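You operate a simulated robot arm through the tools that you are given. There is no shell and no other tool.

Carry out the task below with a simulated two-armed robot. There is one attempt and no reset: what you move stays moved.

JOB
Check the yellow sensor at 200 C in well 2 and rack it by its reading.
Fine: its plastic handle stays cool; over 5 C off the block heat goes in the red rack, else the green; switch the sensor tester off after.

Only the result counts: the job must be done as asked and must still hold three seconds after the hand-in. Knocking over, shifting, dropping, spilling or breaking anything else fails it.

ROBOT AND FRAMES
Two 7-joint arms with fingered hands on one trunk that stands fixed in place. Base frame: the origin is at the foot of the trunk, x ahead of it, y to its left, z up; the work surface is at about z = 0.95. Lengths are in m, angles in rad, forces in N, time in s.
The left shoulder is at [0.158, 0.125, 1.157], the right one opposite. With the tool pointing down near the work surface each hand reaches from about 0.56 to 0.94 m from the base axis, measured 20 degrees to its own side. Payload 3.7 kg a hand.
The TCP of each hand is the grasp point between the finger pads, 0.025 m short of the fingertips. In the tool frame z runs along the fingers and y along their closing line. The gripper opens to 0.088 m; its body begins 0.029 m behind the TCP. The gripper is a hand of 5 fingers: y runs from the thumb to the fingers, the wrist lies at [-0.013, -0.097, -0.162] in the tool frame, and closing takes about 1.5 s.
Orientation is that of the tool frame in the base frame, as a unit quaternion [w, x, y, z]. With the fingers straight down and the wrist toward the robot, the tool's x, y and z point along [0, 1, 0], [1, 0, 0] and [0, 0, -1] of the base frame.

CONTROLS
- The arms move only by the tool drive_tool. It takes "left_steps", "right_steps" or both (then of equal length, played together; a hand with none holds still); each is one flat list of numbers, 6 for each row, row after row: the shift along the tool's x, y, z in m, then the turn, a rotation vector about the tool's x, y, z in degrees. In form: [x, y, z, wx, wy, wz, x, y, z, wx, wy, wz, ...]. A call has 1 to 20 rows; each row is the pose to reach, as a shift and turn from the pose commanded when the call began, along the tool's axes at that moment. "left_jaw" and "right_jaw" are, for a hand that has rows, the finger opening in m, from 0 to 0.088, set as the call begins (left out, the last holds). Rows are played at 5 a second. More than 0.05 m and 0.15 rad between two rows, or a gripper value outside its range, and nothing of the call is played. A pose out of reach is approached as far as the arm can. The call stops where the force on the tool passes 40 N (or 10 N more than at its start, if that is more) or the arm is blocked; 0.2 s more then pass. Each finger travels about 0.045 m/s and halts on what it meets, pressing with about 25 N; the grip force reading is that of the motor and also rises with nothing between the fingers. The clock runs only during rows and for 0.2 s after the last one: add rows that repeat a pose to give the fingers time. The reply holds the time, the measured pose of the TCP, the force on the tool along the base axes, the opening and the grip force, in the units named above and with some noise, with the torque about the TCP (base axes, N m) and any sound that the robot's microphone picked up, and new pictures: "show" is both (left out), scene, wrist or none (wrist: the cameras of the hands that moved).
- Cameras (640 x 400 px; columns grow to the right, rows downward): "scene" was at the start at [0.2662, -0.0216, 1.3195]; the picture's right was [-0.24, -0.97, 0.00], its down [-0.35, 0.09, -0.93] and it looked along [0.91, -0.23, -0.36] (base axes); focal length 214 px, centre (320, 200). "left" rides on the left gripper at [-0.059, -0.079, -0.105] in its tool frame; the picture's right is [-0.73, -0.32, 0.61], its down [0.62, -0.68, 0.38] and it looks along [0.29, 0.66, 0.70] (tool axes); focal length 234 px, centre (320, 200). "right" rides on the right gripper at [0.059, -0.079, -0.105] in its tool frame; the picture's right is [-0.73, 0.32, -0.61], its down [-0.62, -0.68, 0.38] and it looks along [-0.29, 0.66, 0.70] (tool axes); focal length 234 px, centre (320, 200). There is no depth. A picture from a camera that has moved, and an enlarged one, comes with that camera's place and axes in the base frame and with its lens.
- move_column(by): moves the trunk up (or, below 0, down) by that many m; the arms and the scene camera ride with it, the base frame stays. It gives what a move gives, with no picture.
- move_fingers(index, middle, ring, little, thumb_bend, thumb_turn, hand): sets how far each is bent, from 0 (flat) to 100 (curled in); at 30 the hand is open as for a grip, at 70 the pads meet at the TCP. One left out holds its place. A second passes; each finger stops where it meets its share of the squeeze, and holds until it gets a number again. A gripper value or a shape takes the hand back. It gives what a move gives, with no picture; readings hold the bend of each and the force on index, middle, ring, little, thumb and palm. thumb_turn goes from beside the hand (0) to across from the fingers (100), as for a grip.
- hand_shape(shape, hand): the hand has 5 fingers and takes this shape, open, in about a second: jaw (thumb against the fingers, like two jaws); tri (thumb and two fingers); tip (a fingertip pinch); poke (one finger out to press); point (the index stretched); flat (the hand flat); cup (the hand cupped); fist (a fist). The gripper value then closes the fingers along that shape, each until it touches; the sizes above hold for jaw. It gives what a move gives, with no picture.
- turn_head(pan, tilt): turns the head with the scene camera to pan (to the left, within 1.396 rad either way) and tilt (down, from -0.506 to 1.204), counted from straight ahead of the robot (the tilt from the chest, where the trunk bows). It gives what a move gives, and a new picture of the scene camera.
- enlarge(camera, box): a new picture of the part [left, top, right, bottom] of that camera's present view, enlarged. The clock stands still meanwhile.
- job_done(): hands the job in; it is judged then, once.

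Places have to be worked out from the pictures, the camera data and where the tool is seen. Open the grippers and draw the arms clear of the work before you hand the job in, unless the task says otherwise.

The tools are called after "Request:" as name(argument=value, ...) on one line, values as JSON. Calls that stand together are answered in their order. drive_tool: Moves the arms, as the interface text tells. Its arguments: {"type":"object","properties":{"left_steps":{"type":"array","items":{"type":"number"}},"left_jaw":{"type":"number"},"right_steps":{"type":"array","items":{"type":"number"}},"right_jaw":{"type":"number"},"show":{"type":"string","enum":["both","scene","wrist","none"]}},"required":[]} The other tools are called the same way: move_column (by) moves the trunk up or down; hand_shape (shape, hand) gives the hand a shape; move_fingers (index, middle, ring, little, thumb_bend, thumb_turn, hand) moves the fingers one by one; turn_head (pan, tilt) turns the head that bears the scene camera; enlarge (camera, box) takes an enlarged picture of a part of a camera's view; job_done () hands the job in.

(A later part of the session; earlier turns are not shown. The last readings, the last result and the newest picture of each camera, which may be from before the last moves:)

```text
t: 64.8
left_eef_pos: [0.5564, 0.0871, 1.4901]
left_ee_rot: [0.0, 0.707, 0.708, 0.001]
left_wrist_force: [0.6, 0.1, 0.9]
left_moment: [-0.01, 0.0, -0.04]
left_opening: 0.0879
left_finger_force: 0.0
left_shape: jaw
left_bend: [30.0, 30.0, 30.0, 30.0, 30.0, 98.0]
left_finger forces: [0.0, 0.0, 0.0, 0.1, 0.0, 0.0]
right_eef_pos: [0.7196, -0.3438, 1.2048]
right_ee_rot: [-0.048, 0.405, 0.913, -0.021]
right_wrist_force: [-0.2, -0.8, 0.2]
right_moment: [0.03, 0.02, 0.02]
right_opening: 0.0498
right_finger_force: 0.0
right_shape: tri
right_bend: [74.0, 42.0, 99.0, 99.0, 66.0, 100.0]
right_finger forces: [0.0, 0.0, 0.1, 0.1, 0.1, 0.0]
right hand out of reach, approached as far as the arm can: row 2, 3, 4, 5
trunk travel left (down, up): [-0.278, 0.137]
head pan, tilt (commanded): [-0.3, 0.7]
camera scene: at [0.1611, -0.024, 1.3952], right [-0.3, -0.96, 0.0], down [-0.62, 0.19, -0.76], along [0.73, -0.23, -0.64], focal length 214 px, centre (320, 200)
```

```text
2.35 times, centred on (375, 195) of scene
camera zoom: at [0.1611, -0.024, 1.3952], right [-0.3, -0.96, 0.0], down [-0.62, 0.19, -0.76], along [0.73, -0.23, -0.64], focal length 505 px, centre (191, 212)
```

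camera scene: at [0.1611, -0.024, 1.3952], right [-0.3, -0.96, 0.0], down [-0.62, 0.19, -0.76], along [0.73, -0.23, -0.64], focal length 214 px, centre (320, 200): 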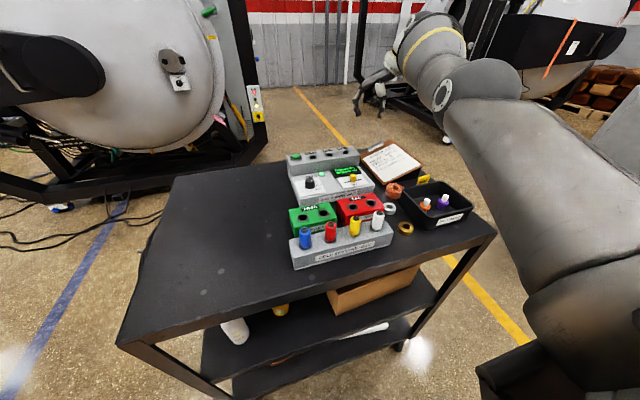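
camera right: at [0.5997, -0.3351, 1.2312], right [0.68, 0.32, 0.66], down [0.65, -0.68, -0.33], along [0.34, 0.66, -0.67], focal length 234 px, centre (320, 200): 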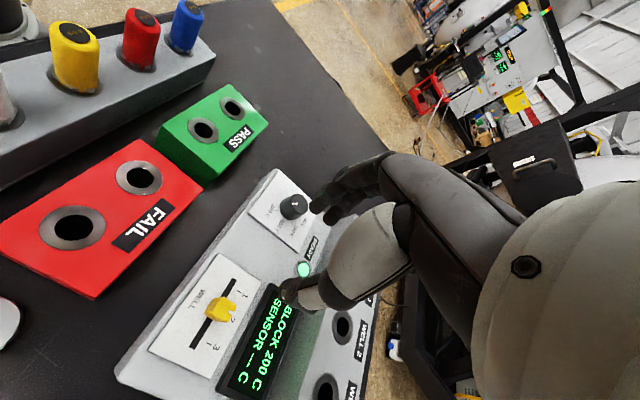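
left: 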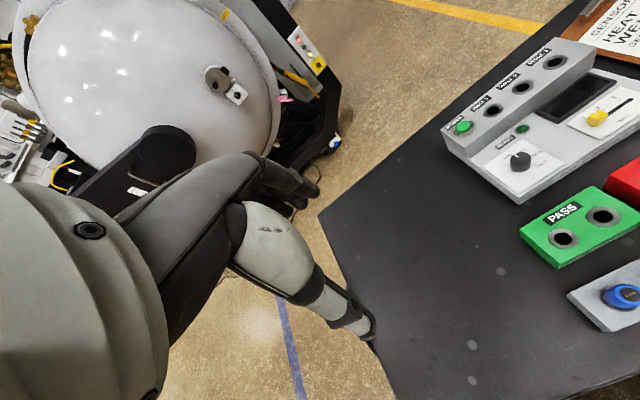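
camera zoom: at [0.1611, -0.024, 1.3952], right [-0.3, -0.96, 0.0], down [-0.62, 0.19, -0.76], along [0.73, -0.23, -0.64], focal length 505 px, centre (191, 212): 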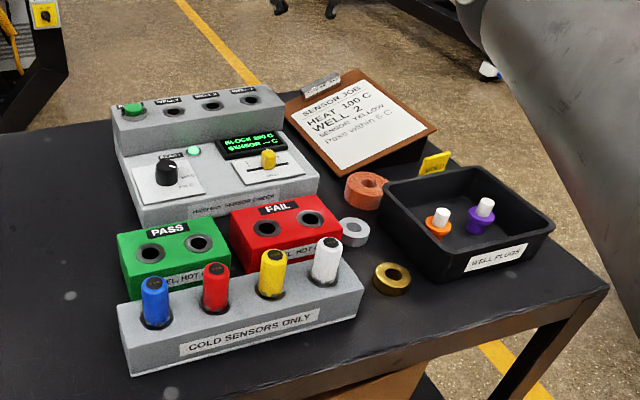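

Everything still stands in place in the head view. Now I'll level the hand and yaw it toward zero, up here in free space, to get the arm out of its limit.

Request:
drive_tool(right_steps=[0, 0, 0, -4.4, -4.0, 0, 0, 0, 0, -4.4, -4.0, 0], show="none")

Request:
drive_tool(right_steps=[0, 0, 0, 0, 0, 8, 0, 0, 0, 0, 0, 16, 0, 0, 0, 0, 0, 24, 0, 0, 0, 0, 0, 32, 0, 0, 0, 0, 0, 42, 0, 0, 0, 0, 0, 42], show="scene")

```text
t: 65.4
left_eef_pos: [0.5553, 0.0875, 1.491]
left_ee_rot: [0.001, 0.707, 0.708, 0.0]
left_wrist_force: [-0.8, 0.6, 0.6]
left_moment: [0.01, 0.0, -0.01]
left_opening: 0.0876
left_finger_force: 0.1
left_shape: jaw
left_bend: [30.0, 30.0, 30.0, 30.0, 30.0, 98.0]
left_finger forces: [0.0, 0.0, 0.1, 0.0, 0.0, 0.1]
right_eef_pos: [0.7194, -0.3435, 1.2053]
right_ee_rot: [0.0, 0.406, 0.914, 0.0]
right_wrist_force: [0.1, 0.4, 0.1]
right_moment: [-0.02, 0.02, -0.02]
right_opening: 0.0495
right_finger_force: 0.0
right_shape: tri
right_bend: [74.0, 42.0, 99.0, 99.0, 66.0, 100.0]
right_finger forces: [0.0, 0.1, 0.0, 0.0, 0.0, 0.0]
trunk travel left (down, up): [-0.278, 0.137]
head pan, tilt (commanded): [-0.3, 0.7]
```

```text
refused: row 5 steps farther than a row can; nothing moved
```

The leveling worked without any reach warning. I'll resend the yaw with smaller steps.

Request:
drive_tool(right_steps=[0, 0, 0, 0, 0, 8, 0, 0, 0, 0, 0, 16, 0, 0, 0, 0, 0, 24, 0, 0, 0, 0, 0, 32, 0, 0, 0, 0, 0, 40, 0, 0, 0, 0, 0, 42], show="scene")

```text
t: 66.8
left_eef_pos: [0.5568, 0.0869, 1.4897]
left_ee_rot: [0.0, 0.706, 0.708, -0.001]
left_wrist_force: [0.4, 0.0, -0.7]
left_moment: [-0.01, 0.01, 0.02]
left_opening: 0.0876
left_finger_force: 0.0
left_shape: jaw
left_bend: [30.0, 30.0, 30.0, 30.0, 30.0, 98.0]
left_finger forces: [0.0, 0.0, 0.0, 0.1, 0.1, 0.0]
right_eef_pos: [0.7212, -0.3446, 1.2032]
right_ee_rot: [-0.001, 0.708, 0.707, -0.001]
right_wrist_force: [0.4, -0.4, 0.1]
right_moment: [0.01, -0.02, 0.0]
right_opening: 0.0495
right_finger_force: 0.0
right_shape: tri
right_bend: [74.0, 42.0, 99.0, 99.0, 66.0, 100.0]
right_finger forces: [0.0, 0.1, 0.0, 0.1, 0.0, 0.0]
trunk travel left (down, up): [-0.278, 0.137]
head pan, tilt (commanded): [-0.3, 0.7]
camera scene: at [0.1611, -0.0241, 1.3952], right [-0.3, -0.96, 0.0], down [-0.62, 0.19, -0.76], along [0.73, -0.23, -0.64], focal length 214 px, centre (320, 200)
```

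scene: 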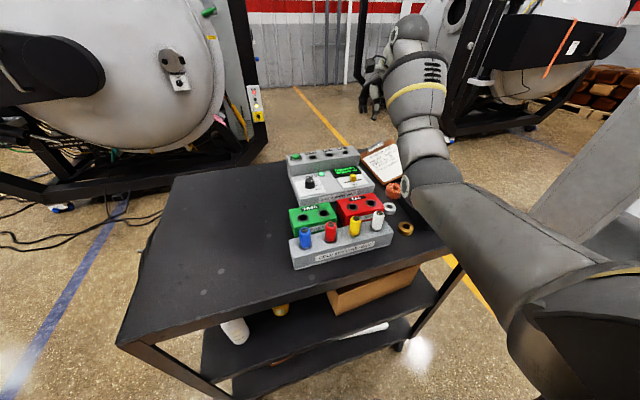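

The arm is free again at zero yaw. I'll draw the hand inward to about (0.50, -0.30, 1.25), away from the limits.

Request:
drive_tool(right_steps=[0.008, -0.037, -0.008, 0, 0, 0, 0.015, -0.073, -0.015, 0, 0, 0, 0.023, -0.11, -0.023, 0, 0, 0, 0.03, -0.147, -0.03, 0, 0, 0, 0.038, -0.183, -0.038, 0, 0, 0, 0.045, -0.22, -0.045, 0, 0, 0, 0.045, -0.22, -0.045, 0, 0, 0], show="scene")

Request:
enlarge(camera="scene", box=[280, 110, 400, 200])

```text
t: 68.4
left_eef_pos: [0.5571, 0.0866, 1.4893]
left_ee_rot: [-0.001, 0.707, 0.707, 0.0]
left_wrist_force: [-0.3, 0.0, -0.3]
left_moment: [-0.01, 0.02, 0.0]
left_opening: 0.0876
left_finger_force: 0.0
left_shape: jaw
left_bend: [30.0, 30.0, 30.0, 30.0, 30.0, 98.0]
left_finger forces: [0.1, 0.0, 0.0, 0.1, 0.0, 0.1]
right_eef_pos: [0.4996, -0.299, 1.2493]
right_ee_rot: [-0.002, 0.707, 0.707, -0.002]
right_wrist_force: [-0.1, -0.5, -0.4]
right_moment: [-0.01, 0.01, 0.0]
right_opening: 0.0494
right_finger_force: 0.1
right_shape: tri
right_bend: [74.0, 42.0, 99.0, 99.0, 66.0, 100.0]
right_finger forces: [0.1, 0.0, 0.0, 0.1, 0.0, 0.0]
trunk travel left (down, up): [-0.278, 0.137]
head pan, tilt (commanded): [-0.3, 0.7]
camera scene: at [0.1621, -0.0241, 1.395], right [-0.3, -0.96, 0.0], down [-0.62, 0.19, -0.76], along [0.73, -0.23, -0.64], focal length 214 px, centre (320, 200)
```

scene: 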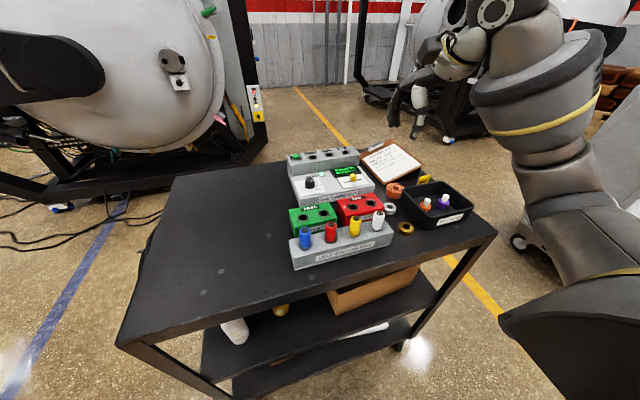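

```text
4.44 times, centred on (340, 155) of scene
camera zoom: at [0.1621, -0.0241, 1.395], right [-0.3, -0.96, 0.0], down [-0.62, 0.19, -0.76], along [0.73, -0.23, -0.64], focal length 953 px, centre (231, 400)
```

zoom: 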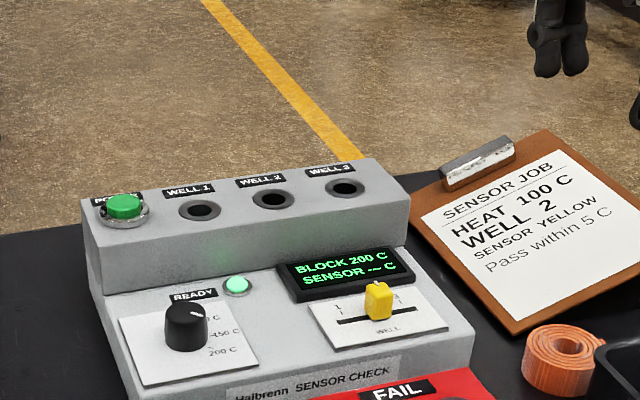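

Nothing has shifted compared with the earlier view. I'll raise the trunk 0.1 m (arm well bent now), then yaw -60° and go above the yellow sensor.

Request:
move_column(by=0.1)

Request:
drive_tool(right_steps=[0.01, -0.003, 0.02, 0, 0, -8, 0.022, -0.006, 0.05, 0, 0, -16, 0.034, -0.009, 0.08, 0, 0, -24, 0.045, -0.012, 0.11, 0, 0, -32, 0.056, -0.016, 0.14, 0, 0, -40, 0.068, -0.019, 0.17, 0, 0, -48, 0.08, -0.022, 0.2, 0, 0, -54, 0.09, -0.026, 0.22, 0, 0, -60, 0.09, -0.026, 0.22, 0, 0, -60], show="both")

```text
t: 69.7
left_eef_pos: [0.5564, 0.0871, 1.589]
left_ee_rot: [0.0, 0.707, 0.707, -0.002]
left_wrist_force: [-0.5, -1.0, -0.2]
left_moment: [-0.02, 0.01, 0.03]
left_opening: 0.0877
left_finger_force: 0.1
left_shape: jaw
left_bend: [30.0, 30.0, 30.0, 30.0, 30.0, 98.0]
left_finger forces: [0.1, 0.0, 0.0, 0.1, 0.1, 0.0]
right_eef_pos: [0.5003, -0.2995, 1.3492]
right_ee_rot: [-0.001, 0.707, 0.707, -0.001]
right_wrist_force: [0.3, -0.4, -0.3]
right_moment: [-0.02, 0.0, 0.0]
right_opening: 0.0496
right_finger_force: 0.1
right_shape: tri
right_bend: [74.0, 42.0, 99.0, 99.0, 66.0, 100.0]
right_finger forces: [0.0, 0.1, 0.0, 0.1, 0.0, 0.0]
trunk travel left (down, up): [-0.378, 0.037]
head pan, tilt (commanded): [-0.3, 0.7]
```

```text
t: 71.7
left_eef_pos: [0.5563, 0.0871, 1.5902]
left_ee_rot: [-0.001, 0.707, 0.708, 0.0]
left_wrist_force: [0.7, -0.7, -0.5]
left_moment: [-0.02, -0.01, 0.01]
left_opening: 0.0879
left_finger_force: 0.2
left_shape: jaw
left_bend: [30.0, 30.0, 30.0, 30.0, 30.0, 98.0]
left_finger forces: [0.0, 0.1, 0.0, 0.0, 0.0, 0.0]
right_eef_pos: [0.4759, -0.2099, 1.1309]
right_ee_rot: [-0.001, 0.258, 0.966, -0.001]
right_wrist_force: [-1.1, -1.2, -0.1]
right_moment: [-0.01, 0.02, 0.0]
right_opening: 0.05
right_finger_force: 0.1
right_shape: tri
right_bend: [74.0, 42.0, 99.0, 99.0, 66.0, 100.0]
right_finger forces: [0.0, 0.2, 0.1, 0.0, 0.0, 0.1]
trunk travel left (down, up): [-0.378, 0.037]
head pan, tilt (commanded): [-0.3, 0.7]
camera scene: at [0.1211, -0.0241, 1.4976], right [-0.3, -0.96, 0.0], down [-0.62, 0.19, -0.77], along [0.73, -0.23, -0.64], focal length 214 px, centre (320, 200)
camera right: at [0.3858, -0.2486, 1.2346], right [0.79, -0.08, 0.61], down [0.2, -0.9, -0.38], along [0.58, 0.42, -0.7], focal length 234 px, centre (320, 200)
```

scene: 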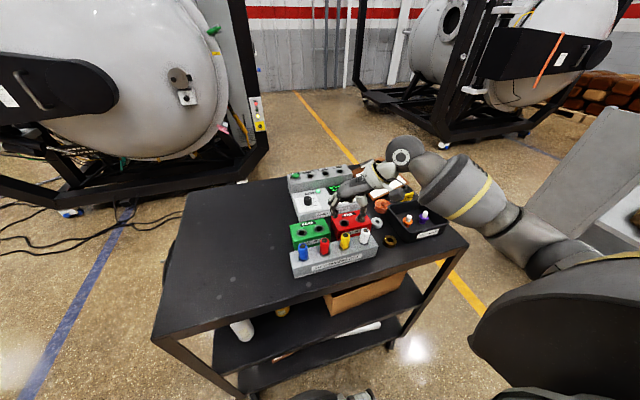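
right: 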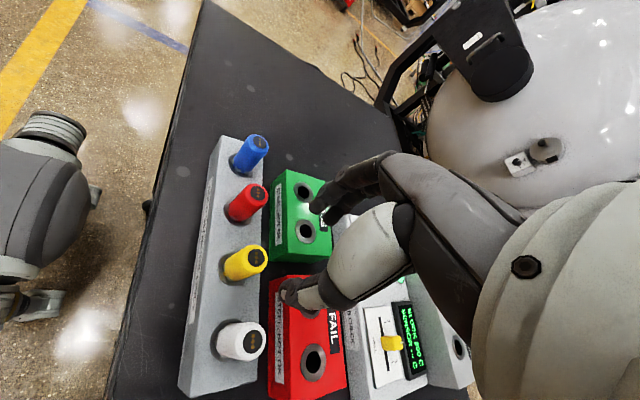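

Good view of the yellow sensor right under the hand. I'll zoom to measure the residual offset.

Request:
enlarge(camera="right", box=[200, 200, 360, 300])

Request:
enlarge(camera="scene", box=[280, 160, 420, 280])

```text
4.00 times, centred on (280, 250) of right
camera zoom: at [0.3858, -0.2486, 1.2346], right [0.79, -0.08, 0.61], down [0.2, -0.9, -0.38], along [0.58, 0.42, -0.7], focal length 937 px, centre (480, 0)
```

zoom: 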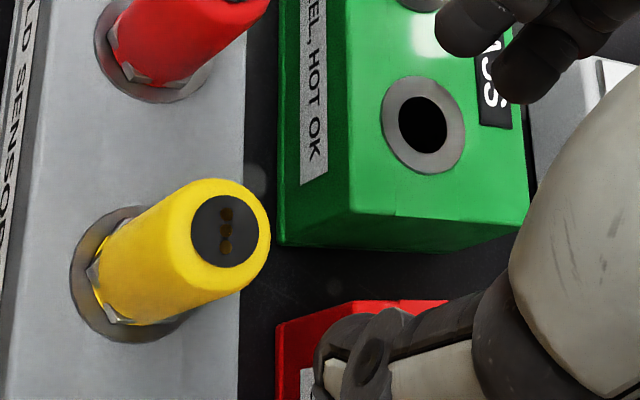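

```text
3.33 times, centred on (350, 220) of scene
camera zoom: at [0.1211, -0.0241, 1.4976], right [-0.3, -0.96, 0.0], down [-0.62, 0.19, -0.77], along [0.73, -0.23, -0.64], focal length 715 px, centre (220, 133)
```

zoom: 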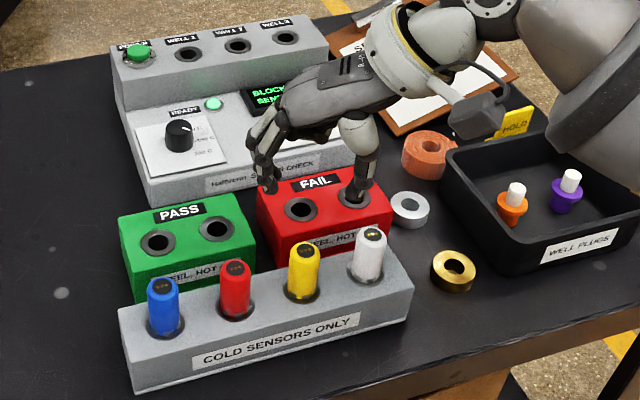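

Cross-checking both views puts the yellow handle's axis at about (0.469, -0.204), top at z≈1.046. I'll shift onto it, narrow the opening to 44 mm to clear the neighbours, and descend partway.

Request:
drive_tool(right_steps=[0.008, 0.0025, 0, 0, 0, 0, 0.008, 0.0025, 0.015, 0, 0, 0, 0.008, 0.0025, 0.03, 0, 0, 0, 0.008, 0.0025, 0.03, 0, 0, 0], right_jaw=0.044, show="wrist")

Request:
enlarge(camera="right", box=[200, 200, 360, 300])

Request:
enlarge(camera="scene", box=[290, 180, 400, 270])

```text
t: 72.7
left_eef_pos: [0.5563, 0.0879, 1.5903]
left_ee_rot: [0.001, 0.707, 0.707, 0.0]
left_wrist_force: [-0.7, -0.1, 0.5]
left_moment: [-0.02, 0.03, 0.02]
left_opening: 0.0877
left_finger_force: 0.0
left_shape: jaw
left_bend: [30.0, 30.0, 30.0, 30.0, 30.0, 98.0]
left_finger forces: [0.0, 0.0, 0.0, 0.0, 0.0, 0.0]
right_eef_pos: [0.468, -0.2034, 1.1018]
right_ee_rot: [0.0, 0.258, 0.966, -0.001]
right_wrist_force: [-0.1, -1.1, 0.0]
right_moment: [-0.01, 0.02, 0.03]
right_opening: 0.0445
right_finger_force: 0.0
right_shape: tri
right_bend: [74.0, 44.0, 99.0, 99.0, 69.0, 100.0]
right_finger forces: [0.0, 0.0, 0.0, 0.0, 0.0, 0.1]
trunk travel left (down, up): [-0.378, 0.037]
head pan, tilt (commanded): [-0.3, 0.7]
camera right: at [0.3782, -0.2428, 1.2052], right [0.79, -0.08, 0.61], down [0.2, -0.9, -0.38], along [0.58, 0.42, -0.7], focal length 234 px, centre (320, 200)
```

right: 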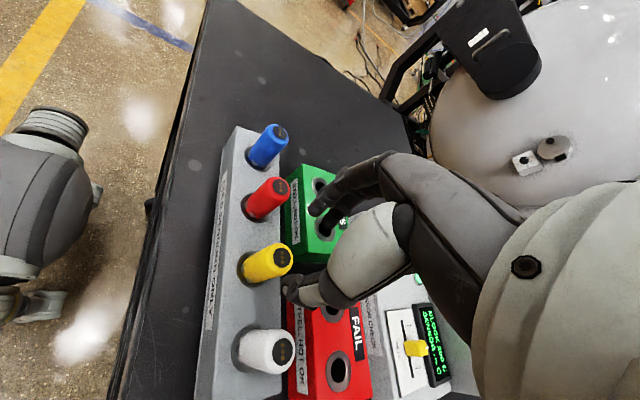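

```text
4.00 times, centred on (280, 250) of right
camera zoom: at [0.3782, -0.2428, 1.2052], right [0.79, -0.08, 0.61], down [0.2, -0.9, -0.38], along [0.58, 0.42, -0.7], focal length 937 px, centre (480, 0)
```

zoom: 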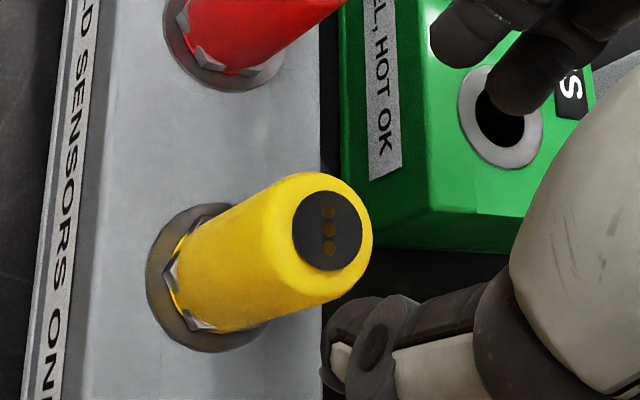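

```text
4.44 times, centred on (345, 225) of scene
camera zoom: at [0.1213, -0.024, 1.4976], right [-0.3, -0.96, 0.0], down [-0.62, 0.19, -0.76], along [0.73, -0.23, -0.64], focal length 953 px, centre (209, 89)
```

zoom: 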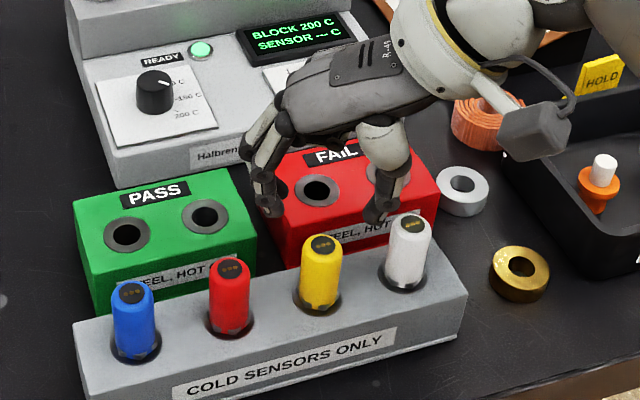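

The tool axis now passes through the handle's top exactly. I'll descend so the tips straddle the handle and check clearance.

Request:
drive_tool(right_steps=[0, 0, 0.02, 0, 0, 0, 0, 0, 0.04, 0, 0, 0, 0, 0, 0.05, 0, 0, 0, 0, 0, 0.05, 0, 0, 0], show="none")

Request:
enlarge(camera="right", box=[200, 160, 420, 300])

Request:
enlarge(camera="scene", box=[290, 180, 400, 270])

```text
t: 73.7
left_eef_pos: [0.5566, 0.0873, 1.5907]
left_ee_rot: [0.001, 0.708, 0.706, 0.0]
left_wrist_force: [0.0, -0.2, 0.2]
left_moment: [-0.01, 0.02, -0.02]
left_opening: 0.0878
left_finger_force: 0.0
left_shape: jaw
left_bend: [30.0, 30.0, 30.0, 30.0, 30.0, 98.0]
left_finger forces: [0.0, 0.0, 0.0, 0.1, 0.0, 0.0]
right_eef_pos: [0.4691, -0.2026, 1.0502]
right_ee_rot: [0.0, 0.258, 0.966, 0.0]
right_wrist_force: [0.5, -0.7, 0.8]
right_moment: [0.02, -0.02, -0.05]
right_opening: 0.0446
right_finger_force: 0.0
right_shape: tri
right_bend: [74.0, 44.0, 99.0, 99.0, 69.0, 100.0]
right_finger forces: [0.1, 0.1, 0.1, 0.1, 0.0, 0.0]
trunk travel left (down, up): [-0.378, 0.037]
head pan, tilt (commanded): [-0.3, 0.7]
```

```text
2.86 times, centred on (310, 230) of right
camera zoom: at [0.3787, -0.2415, 1.1554], right [0.79, -0.08, 0.61], down [0.2, -0.9, -0.38], along [0.58, 0.42, -0.7], focal length 669 px, centre (349, 114)
```

zoom: 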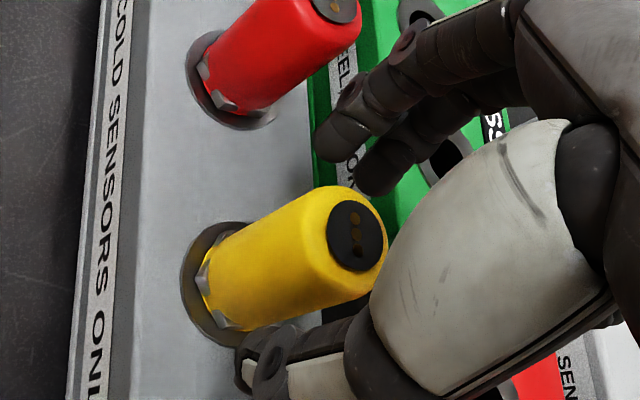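

```text
4.44 times, centred on (345, 225) of scene
camera zoom: at [0.1212, -0.024, 1.4976], right [-0.3, -0.96, 0.0], down [-0.62, 0.19, -0.76], along [0.73, -0.23, -0.64], focal length 953 px, centre (209, 89)
```

zoom: 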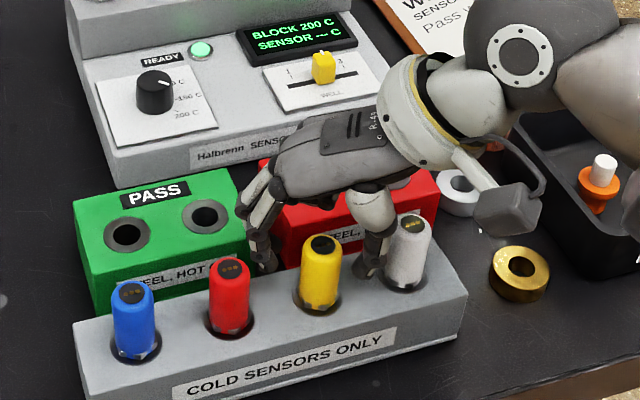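

Fingers and thumb straddle the yellow handle with clearance to red and white. I'll lower another 22 mm and close.

Request:
drive_tool(right_steps=[0, 0, 0.01, 0, 0, 0, 0, 0, 0.022, 0, 0, 0, 0, 0, 0.022, 0, 0, 0], show="none")

Request:
drive_tool(right_steps=[0, 0, 0, 0, 0, 0, 0, 0, 0, 0, 0, 0, 0, 0, 0, 0, 0, 0, 0, 0, 0, 0, 0, 0, 0, 0, 0, 0, 0, 0, 0, 0, 0, 0, 0, 0], right_jaw=0.005, show="none")

Request:
enlarge(camera="right", box=[200, 160, 420, 300])

Request:
enlarge(camera="scene", box=[290, 180, 400, 270])

```text
t: 74.5
left_eef_pos: [0.5565, 0.0874, 1.5907]
left_ee_rot: [0.0, 0.707, 0.707, 0.0]
left_wrist_force: [0.4, -0.2, -0.3]
left_moment: [-0.02, 0.03, 0.02]
left_opening: 0.0878
left_finger_force: 0.0
left_shape: jaw
left_bend: [30.0, 30.0, 30.0, 30.0, 30.0, 98.0]
left_finger forces: [0.0, 0.1, 0.1, 0.1, 0.0, 0.1]
right_eef_pos: [0.4686, -0.2033, 1.0283]
right_ee_rot: [0.0, 0.259, 0.966, 0.0]
right_wrist_force: [-0.6, 0.2, 0.2]
right_moment: [0.01, 0.01, 0.05]
right_opening: 0.0444
right_finger_force: 0.1
right_shape: tri
right_bend: [74.0, 44.0, 99.0, 99.0, 69.0, 100.0]
right_finger forces: [0.0, 0.1, 0.0, 0.0, 0.1, 0.1]
trunk travel left (down, up): [-0.378, 0.037]
head pan, tilt (commanded): [-0.3, 0.7]
```

```text
t: 75.9
left_eef_pos: [0.5568, 0.0866, 1.5893]
left_ee_rot: [0.0, 0.707, 0.707, 0.0]
left_wrist_force: [0.2, 0.0, -0.6]
left_moment: [-0.01, -0.01, -0.02]
left_opening: 0.0877
left_finger_force: 0.0
left_shape: jaw
left_bend: [30.0, 30.0, 30.0, 30.0, 30.0, 98.0]
left_finger forces: [0.0, 0.0, 0.0, 0.0, 0.0, 0.0]
right_eef_pos: [0.4677, -0.2022, 1.0273]
right_ee_rot: [0.0, 0.258, 0.966, -0.001]
right_wrist_force: [-1.0, -0.3, -0.1]
right_moment: [-0.04, -0.03, -0.05]
right_opening: 0.018
right_finger_force: 24.9
right_shape: tri
right_bend: [73.0, 59.0, 100.0, 100.0, 75.0, 100.0]
right_finger forces: [11.4, 10.6, 0.1, 0.0, 22.1, 0.0]
trunk travel left (down, up): [-0.378, 0.037]
head pan, tilt (commanded): [-0.3, 0.7]
```

```text
2.86 times, centred on (310, 230) of right
camera zoom: at [0.3782, -0.2419, 1.1322], right [0.79, -0.08, 0.61], down [0.2, -0.9, -0.38], along [0.58, 0.42, -0.7], focal length 669 px, centre (349, 114)
```

zoom: 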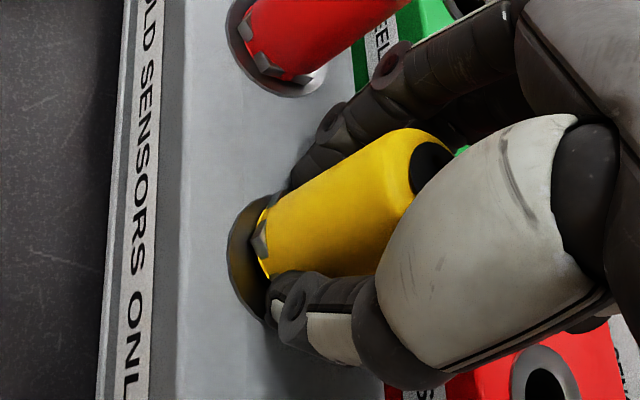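

```text
4.44 times, centred on (345, 225) of scene
camera zoom: at [0.1213, -0.024, 1.4976], right [-0.3, -0.96, 0.0], down [-0.62, 0.19, -0.76], along [0.73, -0.23, -0.64], focal length 953 px, centre (209, 89)
```

zoom: 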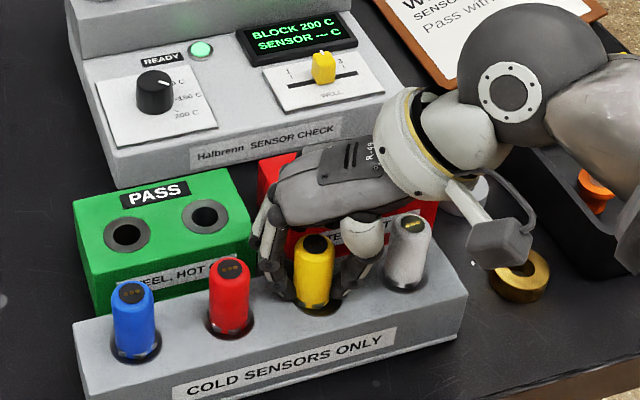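

Held at 25 N on the plastic handle. I'll lift straight up and look at the probe.

Request:
drive_tool(right_steps=[0, 0, -0.015, 0, 0, 0, 0, 0, -0.04, 0, 0, 0, 0, 0, -0.07, 0, 0, 0, 0, 0, -0.1, 0, 0, 0, 0, 0, -0.13, 0, 0, 0, 0, 0, -0.16, 0, 0, 0, 0, 0, -0.16, 0, 0, 0], show="both")

Request:
enlarge(camera="scene", box=[290, 130, 430, 270])

```text
t: 77.5
left_eef_pos: [0.557, 0.0874, 1.5894]
left_ee_rot: [0.0, 0.706, 0.708, 0.0]
left_wrist_force: [0.5, 0.1, 0.7]
left_moment: [-0.03, 0.02, -0.02]
left_opening: 0.0876
left_finger_force: 0.0
left_shape: jaw
left_bend: [30.0, 30.0, 30.0, 30.0, 30.0, 98.0]
left_finger forces: [0.1, 0.0, 0.0, 0.1, 0.0, 0.1]
right_eef_pos: [0.4688, -0.203, 1.1858]
right_ee_rot: [0.0, 0.259, 0.966, -0.001]
right_wrist_force: [1.0, -0.6, -0.4]
right_moment: [-0.01, 0.02, 0.0]
right_opening: 0.0179
right_finger_force: 24.8
right_shape: tri
right_bend: [73.0, 59.0, 100.0, 100.0, 75.0, 100.0]
right_finger forces: [11.7, 10.7, 0.0, 0.0, 22.0, 0.0]
trunk travel left (down, up): [-0.378, 0.037]
head pan, tilt (commanded): [-0.3, 0.7]
camera scene: at [0.1214, -0.0242, 1.4976], right [-0.3, -0.96, 0.0], down [-0.62, 0.19, -0.76], along [0.73, -0.23, -0.64], focal length 214 px, centre (320, 200)
camera right: at [0.3785, -0.2415, 1.2914], right [0.79, -0.08, 0.61], down [0.2, -0.9, -0.38], along [0.58, 0.42, -0.7], focal length 234 px, centre (320, 200)
```

scene: 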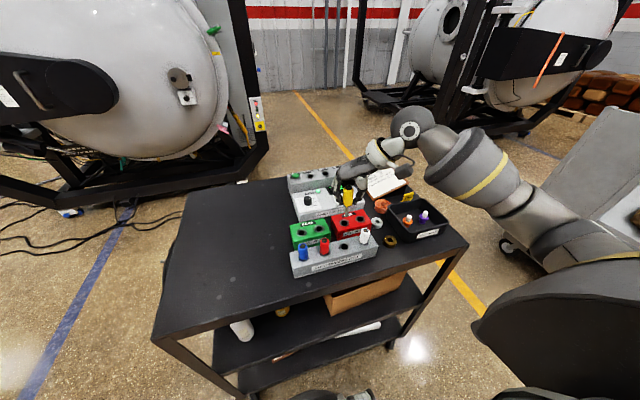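
right: 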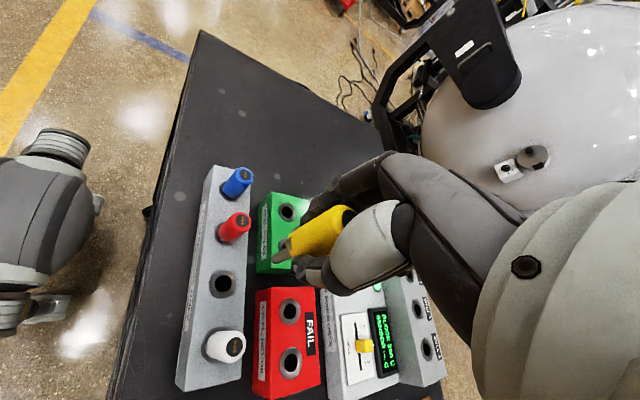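

```text
2.86 times, centred on (360, 200) of scene
camera zoom: at [0.1214, -0.0242, 1.4976], right [-0.3, -0.96, 0.0], down [-0.62, 0.19, -0.76], along [0.73, -0.23, -0.64], focal length 613 px, centre (206, 200)
```

zoom: 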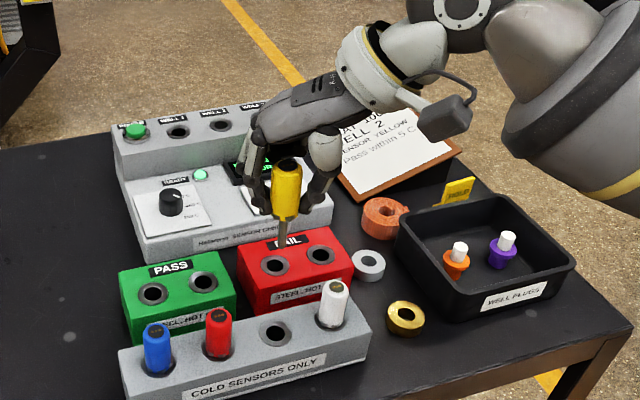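

The sensor is out and held upright. I'll zoom in to gauge the probe's length and any lean.

Request:
enlarge(camera="scene", box=[325, 170, 385, 230])

Request:
enlarge(camera="right", box=[240, 170, 400, 300])

```text
6.67 times, centred on (355, 200) of scene
camera zoom: at [0.1214, -0.0242, 1.4976], right [-0.3, -0.96, 0.0], down [-0.62, 0.19, -0.76], along [0.73, -0.23, -0.64], focal length 1430 px, centre (87, 200)
```

zoom: 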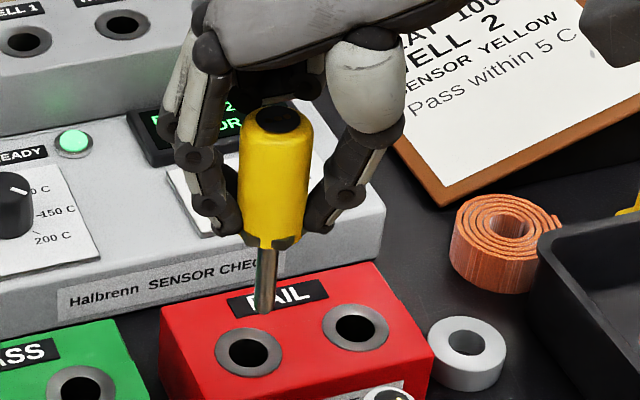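

```text
3.08 times, centred on (320, 235) of right
camera zoom: at [0.3785, -0.2415, 1.2914], right [0.79, -0.08, 0.61], down [0.2, -0.9, -0.38], along [0.58, 0.42, -0.7], focal length 720 px, centre (320, 92)
```

zoom: 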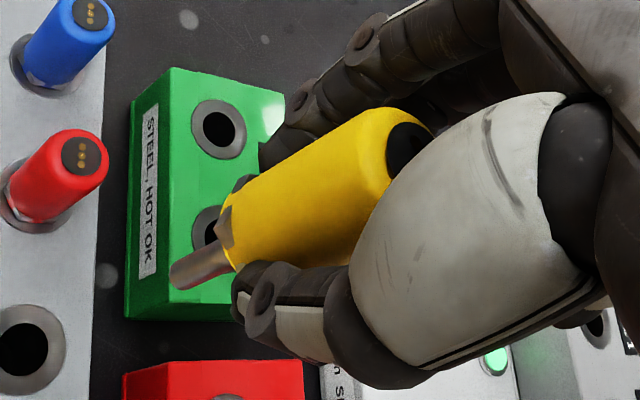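

The probe is short (tip roughly 7 cm below the TCP) and vertical. I'll carry it up and over toward the tester while yawing back to zero.

Request:
drive_tool(right_steps=[-0.01, 0.002, -0.03, 0, 0, 7.5, -0.03, 0.006, -0.06, 0, 0, 15, -0.05, 0.009, -0.08, 0, 0, 22.5, -0.068, 0.012, -0.1, 0, 0, 30, -0.086, 0.016, -0.114, 0, 0, 37.5, -0.103, 0.019, -0.114, 0, 0, 45, -0.12, 0.022, -0.114, 0, 0, 52.5, -0.137, 0.025, -0.114, 0, 0, 60, -0.137, 0.025, -0.114, 0, 0, 60], show="scene")

Request:
move_column(by=-0.1)

Request:
drive_tool(right_steps=[0, 0, 0, 0, 0, 0], show="both")

```text
t: 79.5
left_eef_pos: [0.5562, 0.0875, 1.5896]
left_ee_rot: [-0.001, 0.707, 0.707, 0.0]
left_wrist_force: [0.2, 0.4, 0.6]
left_moment: [-0.01, -0.07, -0.03]
left_opening: 0.0876
left_finger_force: 0.1
left_shape: jaw
left_bend: [30.0, 30.0, 30.0, 30.0, 30.0, 98.0]
left_finger forces: [0.0, 0.0, 0.1, 0.0, 0.1, 0.1]
right_eef_pos: [0.5991, -0.2499, 1.3014]
right_ee_rot: [0.0, 0.708, 0.707, -0.001]
right_wrist_force: [0.2, -0.1, -0.4]
right_moment: [0.02, -0.01, -0.02]
right_opening: 0.0176
right_finger_force: 25.1
right_shape: tri
right_bend: [73.0, 59.0, 100.0, 100.0, 75.0, 100.0]
right_finger forces: [11.9, 10.8, 0.1, 0.0, 22.0, 0.1]
trunk travel left (down, up): [-0.378, 0.037]
head pan, tilt (commanded): [-0.3, 0.7]
camera scene: at [0.121, -0.0243, 1.4976], right [-0.3, -0.96, 0.0], down [-0.62, 0.19, -0.77], along [0.73, -0.23, -0.64], focal length 214 px, centre (320, 200)
```

scene: 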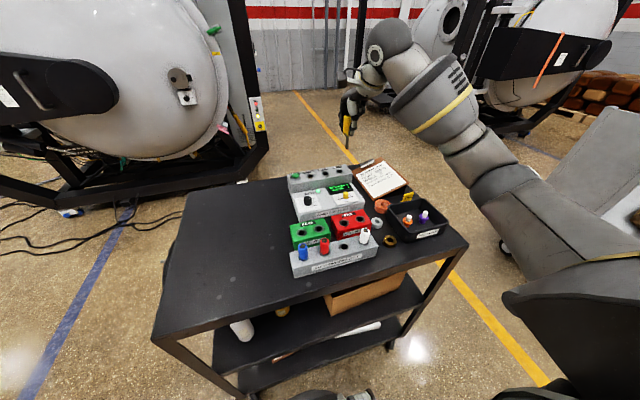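

```text
t: 80.8
left_eef_pos: [0.5548, 0.0877, 1.4919]
left_ee_rot: [0.0, 0.707, 0.708, 0.0]
left_wrist_force: [0.1, 1.1, 0.6]
left_moment: [-0.01, 0.0, 0.05]
left_opening: 0.0879
left_finger_force: 0.1
left_shape: jaw
left_bend: [30.0, 30.0, 30.0, 30.0, 30.0, 98.0]
left_finger forces: [0.0, 0.0, 0.1, 0.0, 0.0, 0.0]
right_eef_pos: [0.5984, -0.2501, 1.203]
right_ee_rot: [0.001, 0.707, 0.707, -0.001]
right_wrist_force: [0.0, 0.1, -0.2]
right_moment: [0.01, 0.03, 0.01]
right_opening: 0.0181
right_finger_force: 24.7
right_shape: tri
right_bend: [73.0, 59.0, 100.0, 100.0, 75.0, 100.0]
right_finger forces: [11.9, 10.7, 0.1, 0.0, 22.0, 0.1]
trunk travel left (down, up): [-0.278, 0.137]
head pan, tilt (commanded): [-0.3, 0.7]
```

```text
t: 81.2
left_eef_pos: [0.5557, 0.0878, 1.4888]
left_ee_rot: [0.001, 0.706, 0.708, -0.001]
left_wrist_force: [-0.4, 0.1, -0.3]
left_moment: [-0.05, 0.01, 0.0]
left_opening: 0.0876
left_finger_force: 0.1
left_shape: jaw
left_bend: [30.0, 30.0, 30.0, 30.0, 30.0, 98.0]
left_finger forces: [0.1, 0.1, 0.0, 0.1, 0.1, 0.1]
right_eef_pos: [0.5997, -0.2508, 1.2012]
right_ee_rot: [-0.001, 0.707, 0.707, -0.002]
right_wrist_force: [0.3, -0.2, -0.7]
right_moment: [0.01, -0.02, 0.0]
right_opening: 0.0176
right_finger_force: 24.9
right_shape: tri
right_bend: [73.0, 59.0, 100.0, 100.0, 75.0, 100.0]
right_finger forces: [11.9, 10.8, 0.1, 0.0, 22.0, 0.0]
trunk travel left (down, up): [-0.278, 0.137]
head pan, tilt (commanded): [-0.3, 0.7]
camera scene: at [0.1611, -0.0241, 1.3952], right [-0.3, -0.96, 0.0], down [-0.62, 0.19, -0.77], along [0.73, -0.23, -0.64], focal length 214 px, centre (320, 200)
camera right: at [0.5213, -0.191, 1.3062], right [0.32, -0.73, 0.61], down [-0.68, -0.62, -0.38], along [0.66, -0.29, -0.7], focal length 234 px, centre (320, 200)
```

scene: 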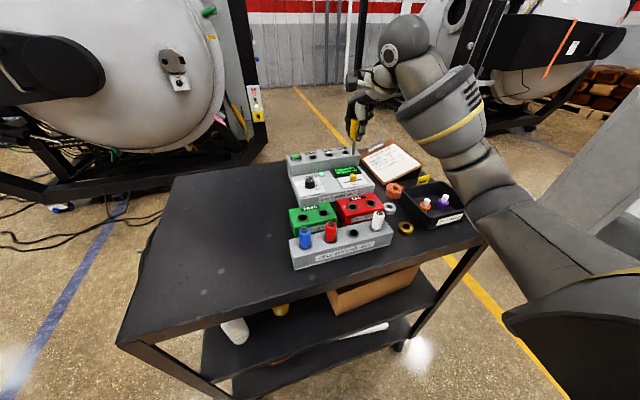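
right: 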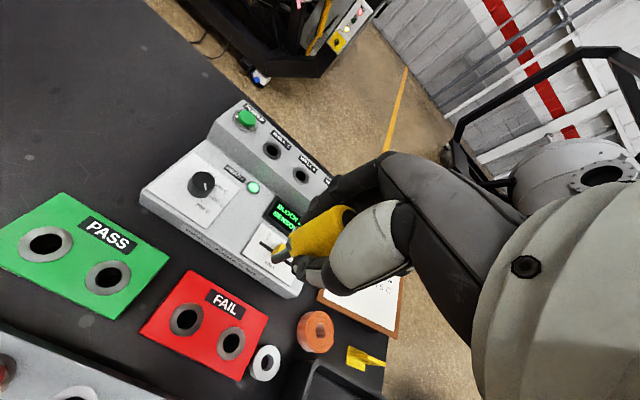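

Well in view. I'll zoom in on the wells from both cameras to fix well 2's centre.

Request:
enlarge(camera="right", box=[220, 90, 360, 210])

Request:
enlarge(camera="scene", box=[280, 120, 380, 190])

```text
3.33 times, centred on (290, 150) of right
camera zoom: at [0.5213, -0.191, 1.3062], right [0.32, -0.73, 0.61], down [-0.68, -0.62, -0.38], along [0.66, -0.29, -0.7], focal length 781 px, centre (420, 367)
```

zoom: 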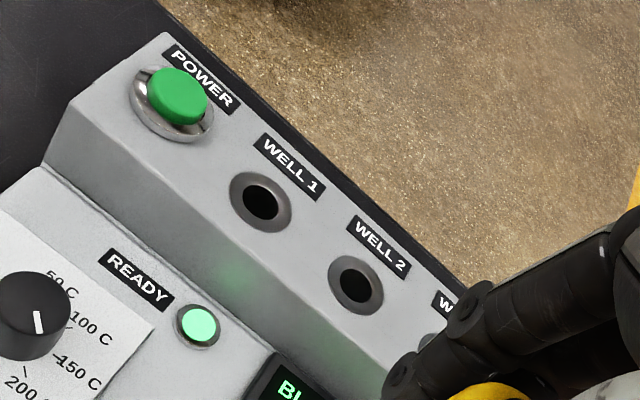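

```text
5.71 times, centred on (330, 155) of scene
camera zoom: at [0.1611, -0.0241, 1.3952], right [-0.3, -0.96, 0.0], down [-0.62, 0.19, -0.77], along [0.73, -0.23, -0.64], focal length 1226 px, centre (263, 457)
```

zoom: 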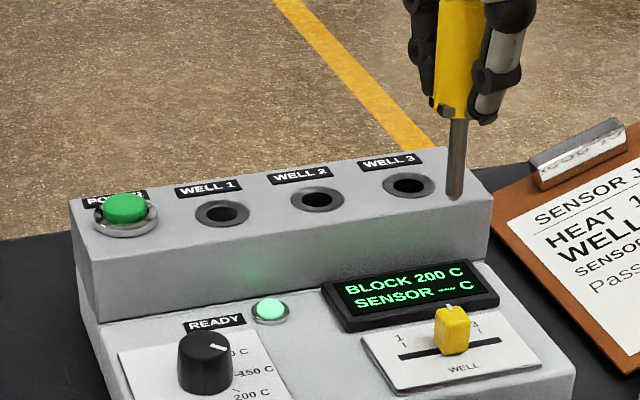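

Both cameras agree: well 2 at (0.792, -0.254, 1.035), and the probe tip is on the tool axis about 6.8 cm below the TCP. Moving over well 2 with the tip well above it.

Request:
drive_tool(right_steps=[0, 0.038, 0, 0, 0, 0, -0.001, 0.076, 0, 0, 0, 0, -0.0015, 0.114, 0, 0, 0, 0, -0.002, 0.152, 0.015, 0, 0, 0, -0.0025, 0.19, 0.03, 0, 0, 0, -0.0025, 0.19, 0.04, 0, 0, 0, -0.0025, 0.19, 0.04, 0, 0, 0], show="wrist")

Request:
enlarge(camera="scene", box=[280, 90, 380, 160])

Request:
enlarge(camera="right", box=[180, 170, 400, 310])

```text
t: 82.8
left_eef_pos: [0.558, 0.0887, 1.4905]
left_ee_rot: [0.0, 0.706, 0.708, -0.002]
left_wrist_force: [-0.3, -0.6, -0.7]
left_moment: [-0.04, 0.01, -0.03]
left_opening: 0.0875
left_finger_force: 0.0
left_shape: jaw
left_bend: [30.0, 30.0, 30.0, 30.0, 30.0, 98.0]
left_finger forces: [0.0, 0.0, 0.1, 0.0, 0.0, 0.0]
right_eef_pos: [0.7886, -0.2537, 1.1623]
right_ee_rot: [0.001, 0.706, 0.708, 0.0]
right_wrist_force: [0.2, -1.1, 0.4]
right_moment: [-0.02, 0.0, 0.02]
right_opening: 0.0178
right_finger_force: 25.2
right_shape: tri
right_bend: [73.0, 60.0, 100.0, 100.0, 75.0, 100.0]
right_finger forces: [12.0, 11.0, 0.0, 0.0, 22.0, 0.0]
trunk travel left (down, up): [-0.278, 0.137]
head pan, tilt (commanded): [-0.3, 0.7]
camera right: at [0.711, -0.1937, 1.266], right [0.32, -0.72, 0.61], down [-0.68, -0.63, -0.38], along [0.66, -0.29, -0.7], focal length 234 px, centre (320, 200)
```

right: 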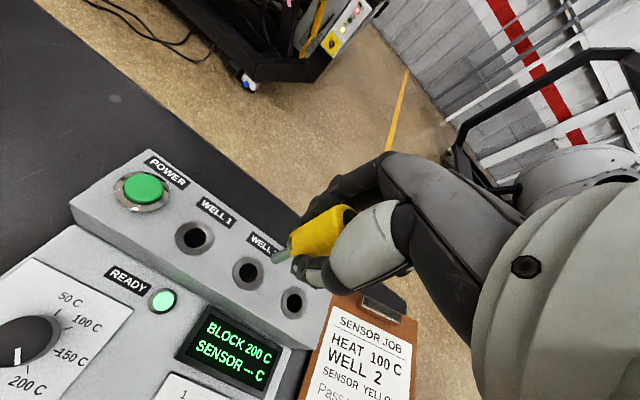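

```text
5.71 times, centred on (330, 125) of scene
camera zoom: at [0.1613, -0.0235, 1.3952], right [-0.3, -0.96, 0.0], down [-0.62, 0.19, -0.77], along [0.73, -0.23, -0.64], focal length 1226 px, centre (263, 629)
```

zoom: 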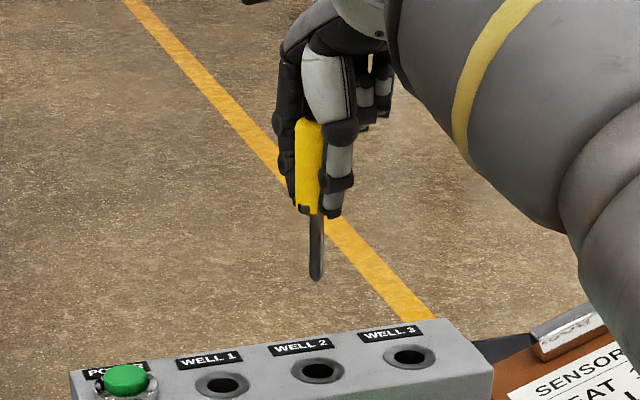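

```text
2.86 times, centred on (290, 240) of right
camera zoom: at [0.711, -0.1937, 1.266], right [0.32, -0.72, 0.61], down [-0.68, -0.63, -0.38], along [0.66, -0.29, -0.7], focal length 669 px, centre (406, 86)
```

zoom: 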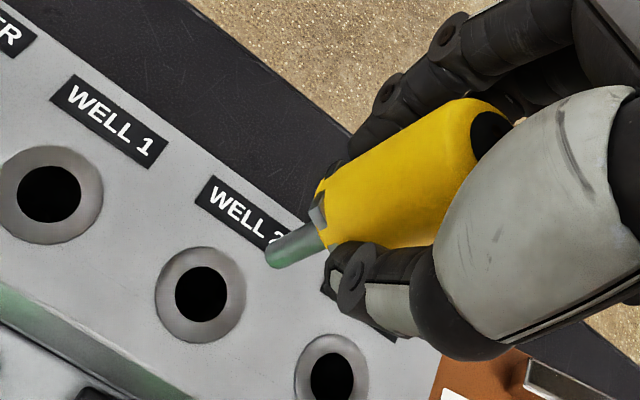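

Alignment is within about 2 mm (well slightly toward -y). I'll correct that and lower until the tip is just above the well mouth.

Request:
drive_tool(right_steps=[-0.002, 0, 0.02, 0, 0, 0, -0.002, 0, 0.04, 0, 0, 0, -0.002, 0, 0.05, 0, 0, 0, -0.002, 0, 0.05, 0, 0, 0], show="none")

Request:
enlarge(camera="scene", box=[300, 110, 360, 160])

Request:
enlarge(camera="right", box=[200, 190, 360, 290])

```text
t: 83.8
left_eef_pos: [0.556, 0.0876, 1.4893]
left_ee_rot: [-0.001, 0.706, 0.708, 0.0]
left_wrist_force: [0.6, -0.6, 0.1]
left_moment: [0.0, -0.01, -0.03]
left_opening: 0.0877
left_finger_force: 0.1
left_shape: jaw
left_bend: [30.0, 30.0, 30.0, 30.0, 30.0, 98.0]
left_finger forces: [0.0, 0.1, 0.0, 0.0, 0.0, 0.1]
right_eef_pos: [0.7886, -0.2544, 1.1122]
right_ee_rot: [0.001, 0.707, 0.707, -0.001]
right_wrist_force: [-0.1, 0.2, -0.6]
right_moment: [-0.02, -0.03, -0.02]
right_opening: 0.0175
right_finger_force: 24.7
right_shape: tri
right_bend: [73.0, 60.0, 100.0, 100.0, 75.0, 100.0]
right_finger forces: [12.0, 11.0, 0.0, 0.0, 21.9, 0.0]
trunk travel left (down, up): [-0.278, 0.137]
head pan, tilt (commanded): [-0.3, 0.7]
```

```text
8.00 times, centred on (330, 135) of scene
camera zoom: at [0.1611, -0.024, 1.3952], right [-0.3, -0.96, 0.0], down [-0.62, 0.19, -0.76], along [0.73, -0.23, -0.64], focal length 1716 px, centre (240, 720)
```

zoom: 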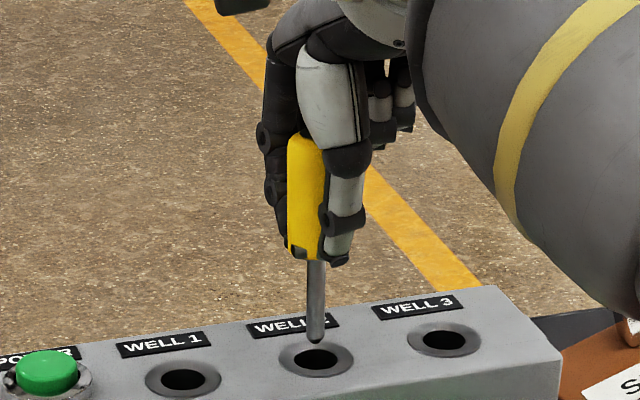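

```text
4.00 times, centred on (280, 240) of right
camera zoom: at [0.7106, -0.1959, 1.2162], right [0.32, -0.72, 0.61], down [-0.68, -0.62, -0.38], along [0.66, -0.29, -0.7], focal length 937 px, centre (480, 40)
```

zoom: 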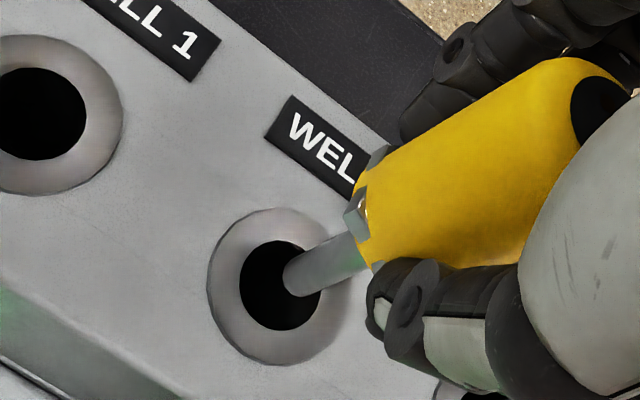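

The tip is centred over the well mouth. I'll lower the sensor in small steps until it seats (expected TCP z ≈ 1.076).

Request:
drive_tool(right_steps=[0, 0, 0.008, 0, 0, 0, 0, 0, 0.016, 0, 0, 0, 0, 0, 0.024, 0, 0, 0, 0, 0, 0.03, 0, 0, 0, 0, 0, 0.034, 0, 0, 0], show="none")

Request:
enlarge(camera="scene", box=[300, 110, 360, 160])

Request:
enlarge(camera="right", box=[160, 170, 400, 400])

```text
t: 85.0
left_eef_pos: [0.5568, 0.0865, 1.4898]
left_ee_rot: [0.0, 0.707, 0.708, -0.001]
left_wrist_force: [0.3, 0.0, 0.3]
left_moment: [-0.01, 0.0, 0.0]
left_opening: 0.0877
left_finger_force: 0.1
left_shape: jaw
left_bend: [30.0, 30.0, 30.0, 30.0, 30.0, 98.0]
left_finger forces: [0.0, 0.0, 0.0, 0.0, 0.0, 0.0]
right_eef_pos: [0.7886, -0.2551, 1.0777]
right_ee_rot: [-0.001, 0.707, 0.707, -0.001]
right_wrist_force: [0.2, 0.2, -0.4]
right_moment: [0.02, 0.0, 0.01]
right_opening: 0.0177
right_finger_force: 25.0
right_shape: tri
right_bend: [73.0, 60.0, 100.0, 100.0, 75.0, 100.0]
right_finger forces: [12.1, 11.0, 0.0, 0.0, 21.9, 0.0]
trunk travel left (down, up): [-0.278, 0.137]
head pan, tilt (commanded): [-0.3, 0.7]
```

```text
8.00 times, centred on (330, 135) of scene
camera zoom: at [0.1613, -0.0241, 1.3952], right [-0.3, -0.96, 0.0], down [-0.62, 0.19, -0.76], along [0.73, -0.23, -0.64], focal length 1716 px, centre (240, 720)
```

zoom: 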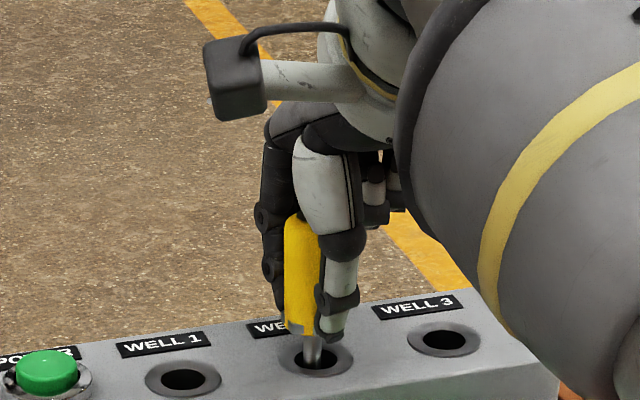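

```text
1.74 times, centred on (280, 285) of right
camera zoom: at [0.7111, -0.1953, 1.1819], right [0.32, -0.73, 0.61], down [-0.68, -0.62, -0.38], along [0.66, -0.29, -0.7], focal length 407 px, centre (390, 52)
```

zoom: 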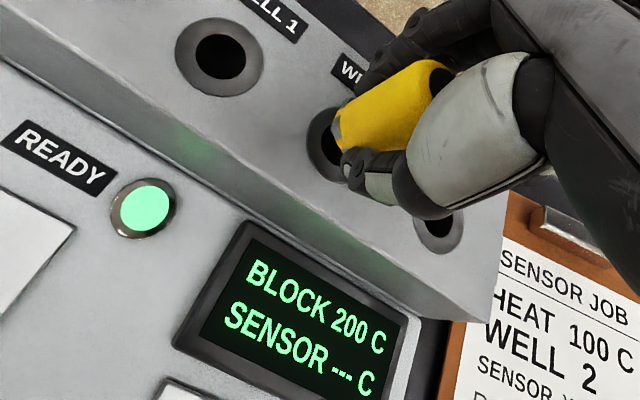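

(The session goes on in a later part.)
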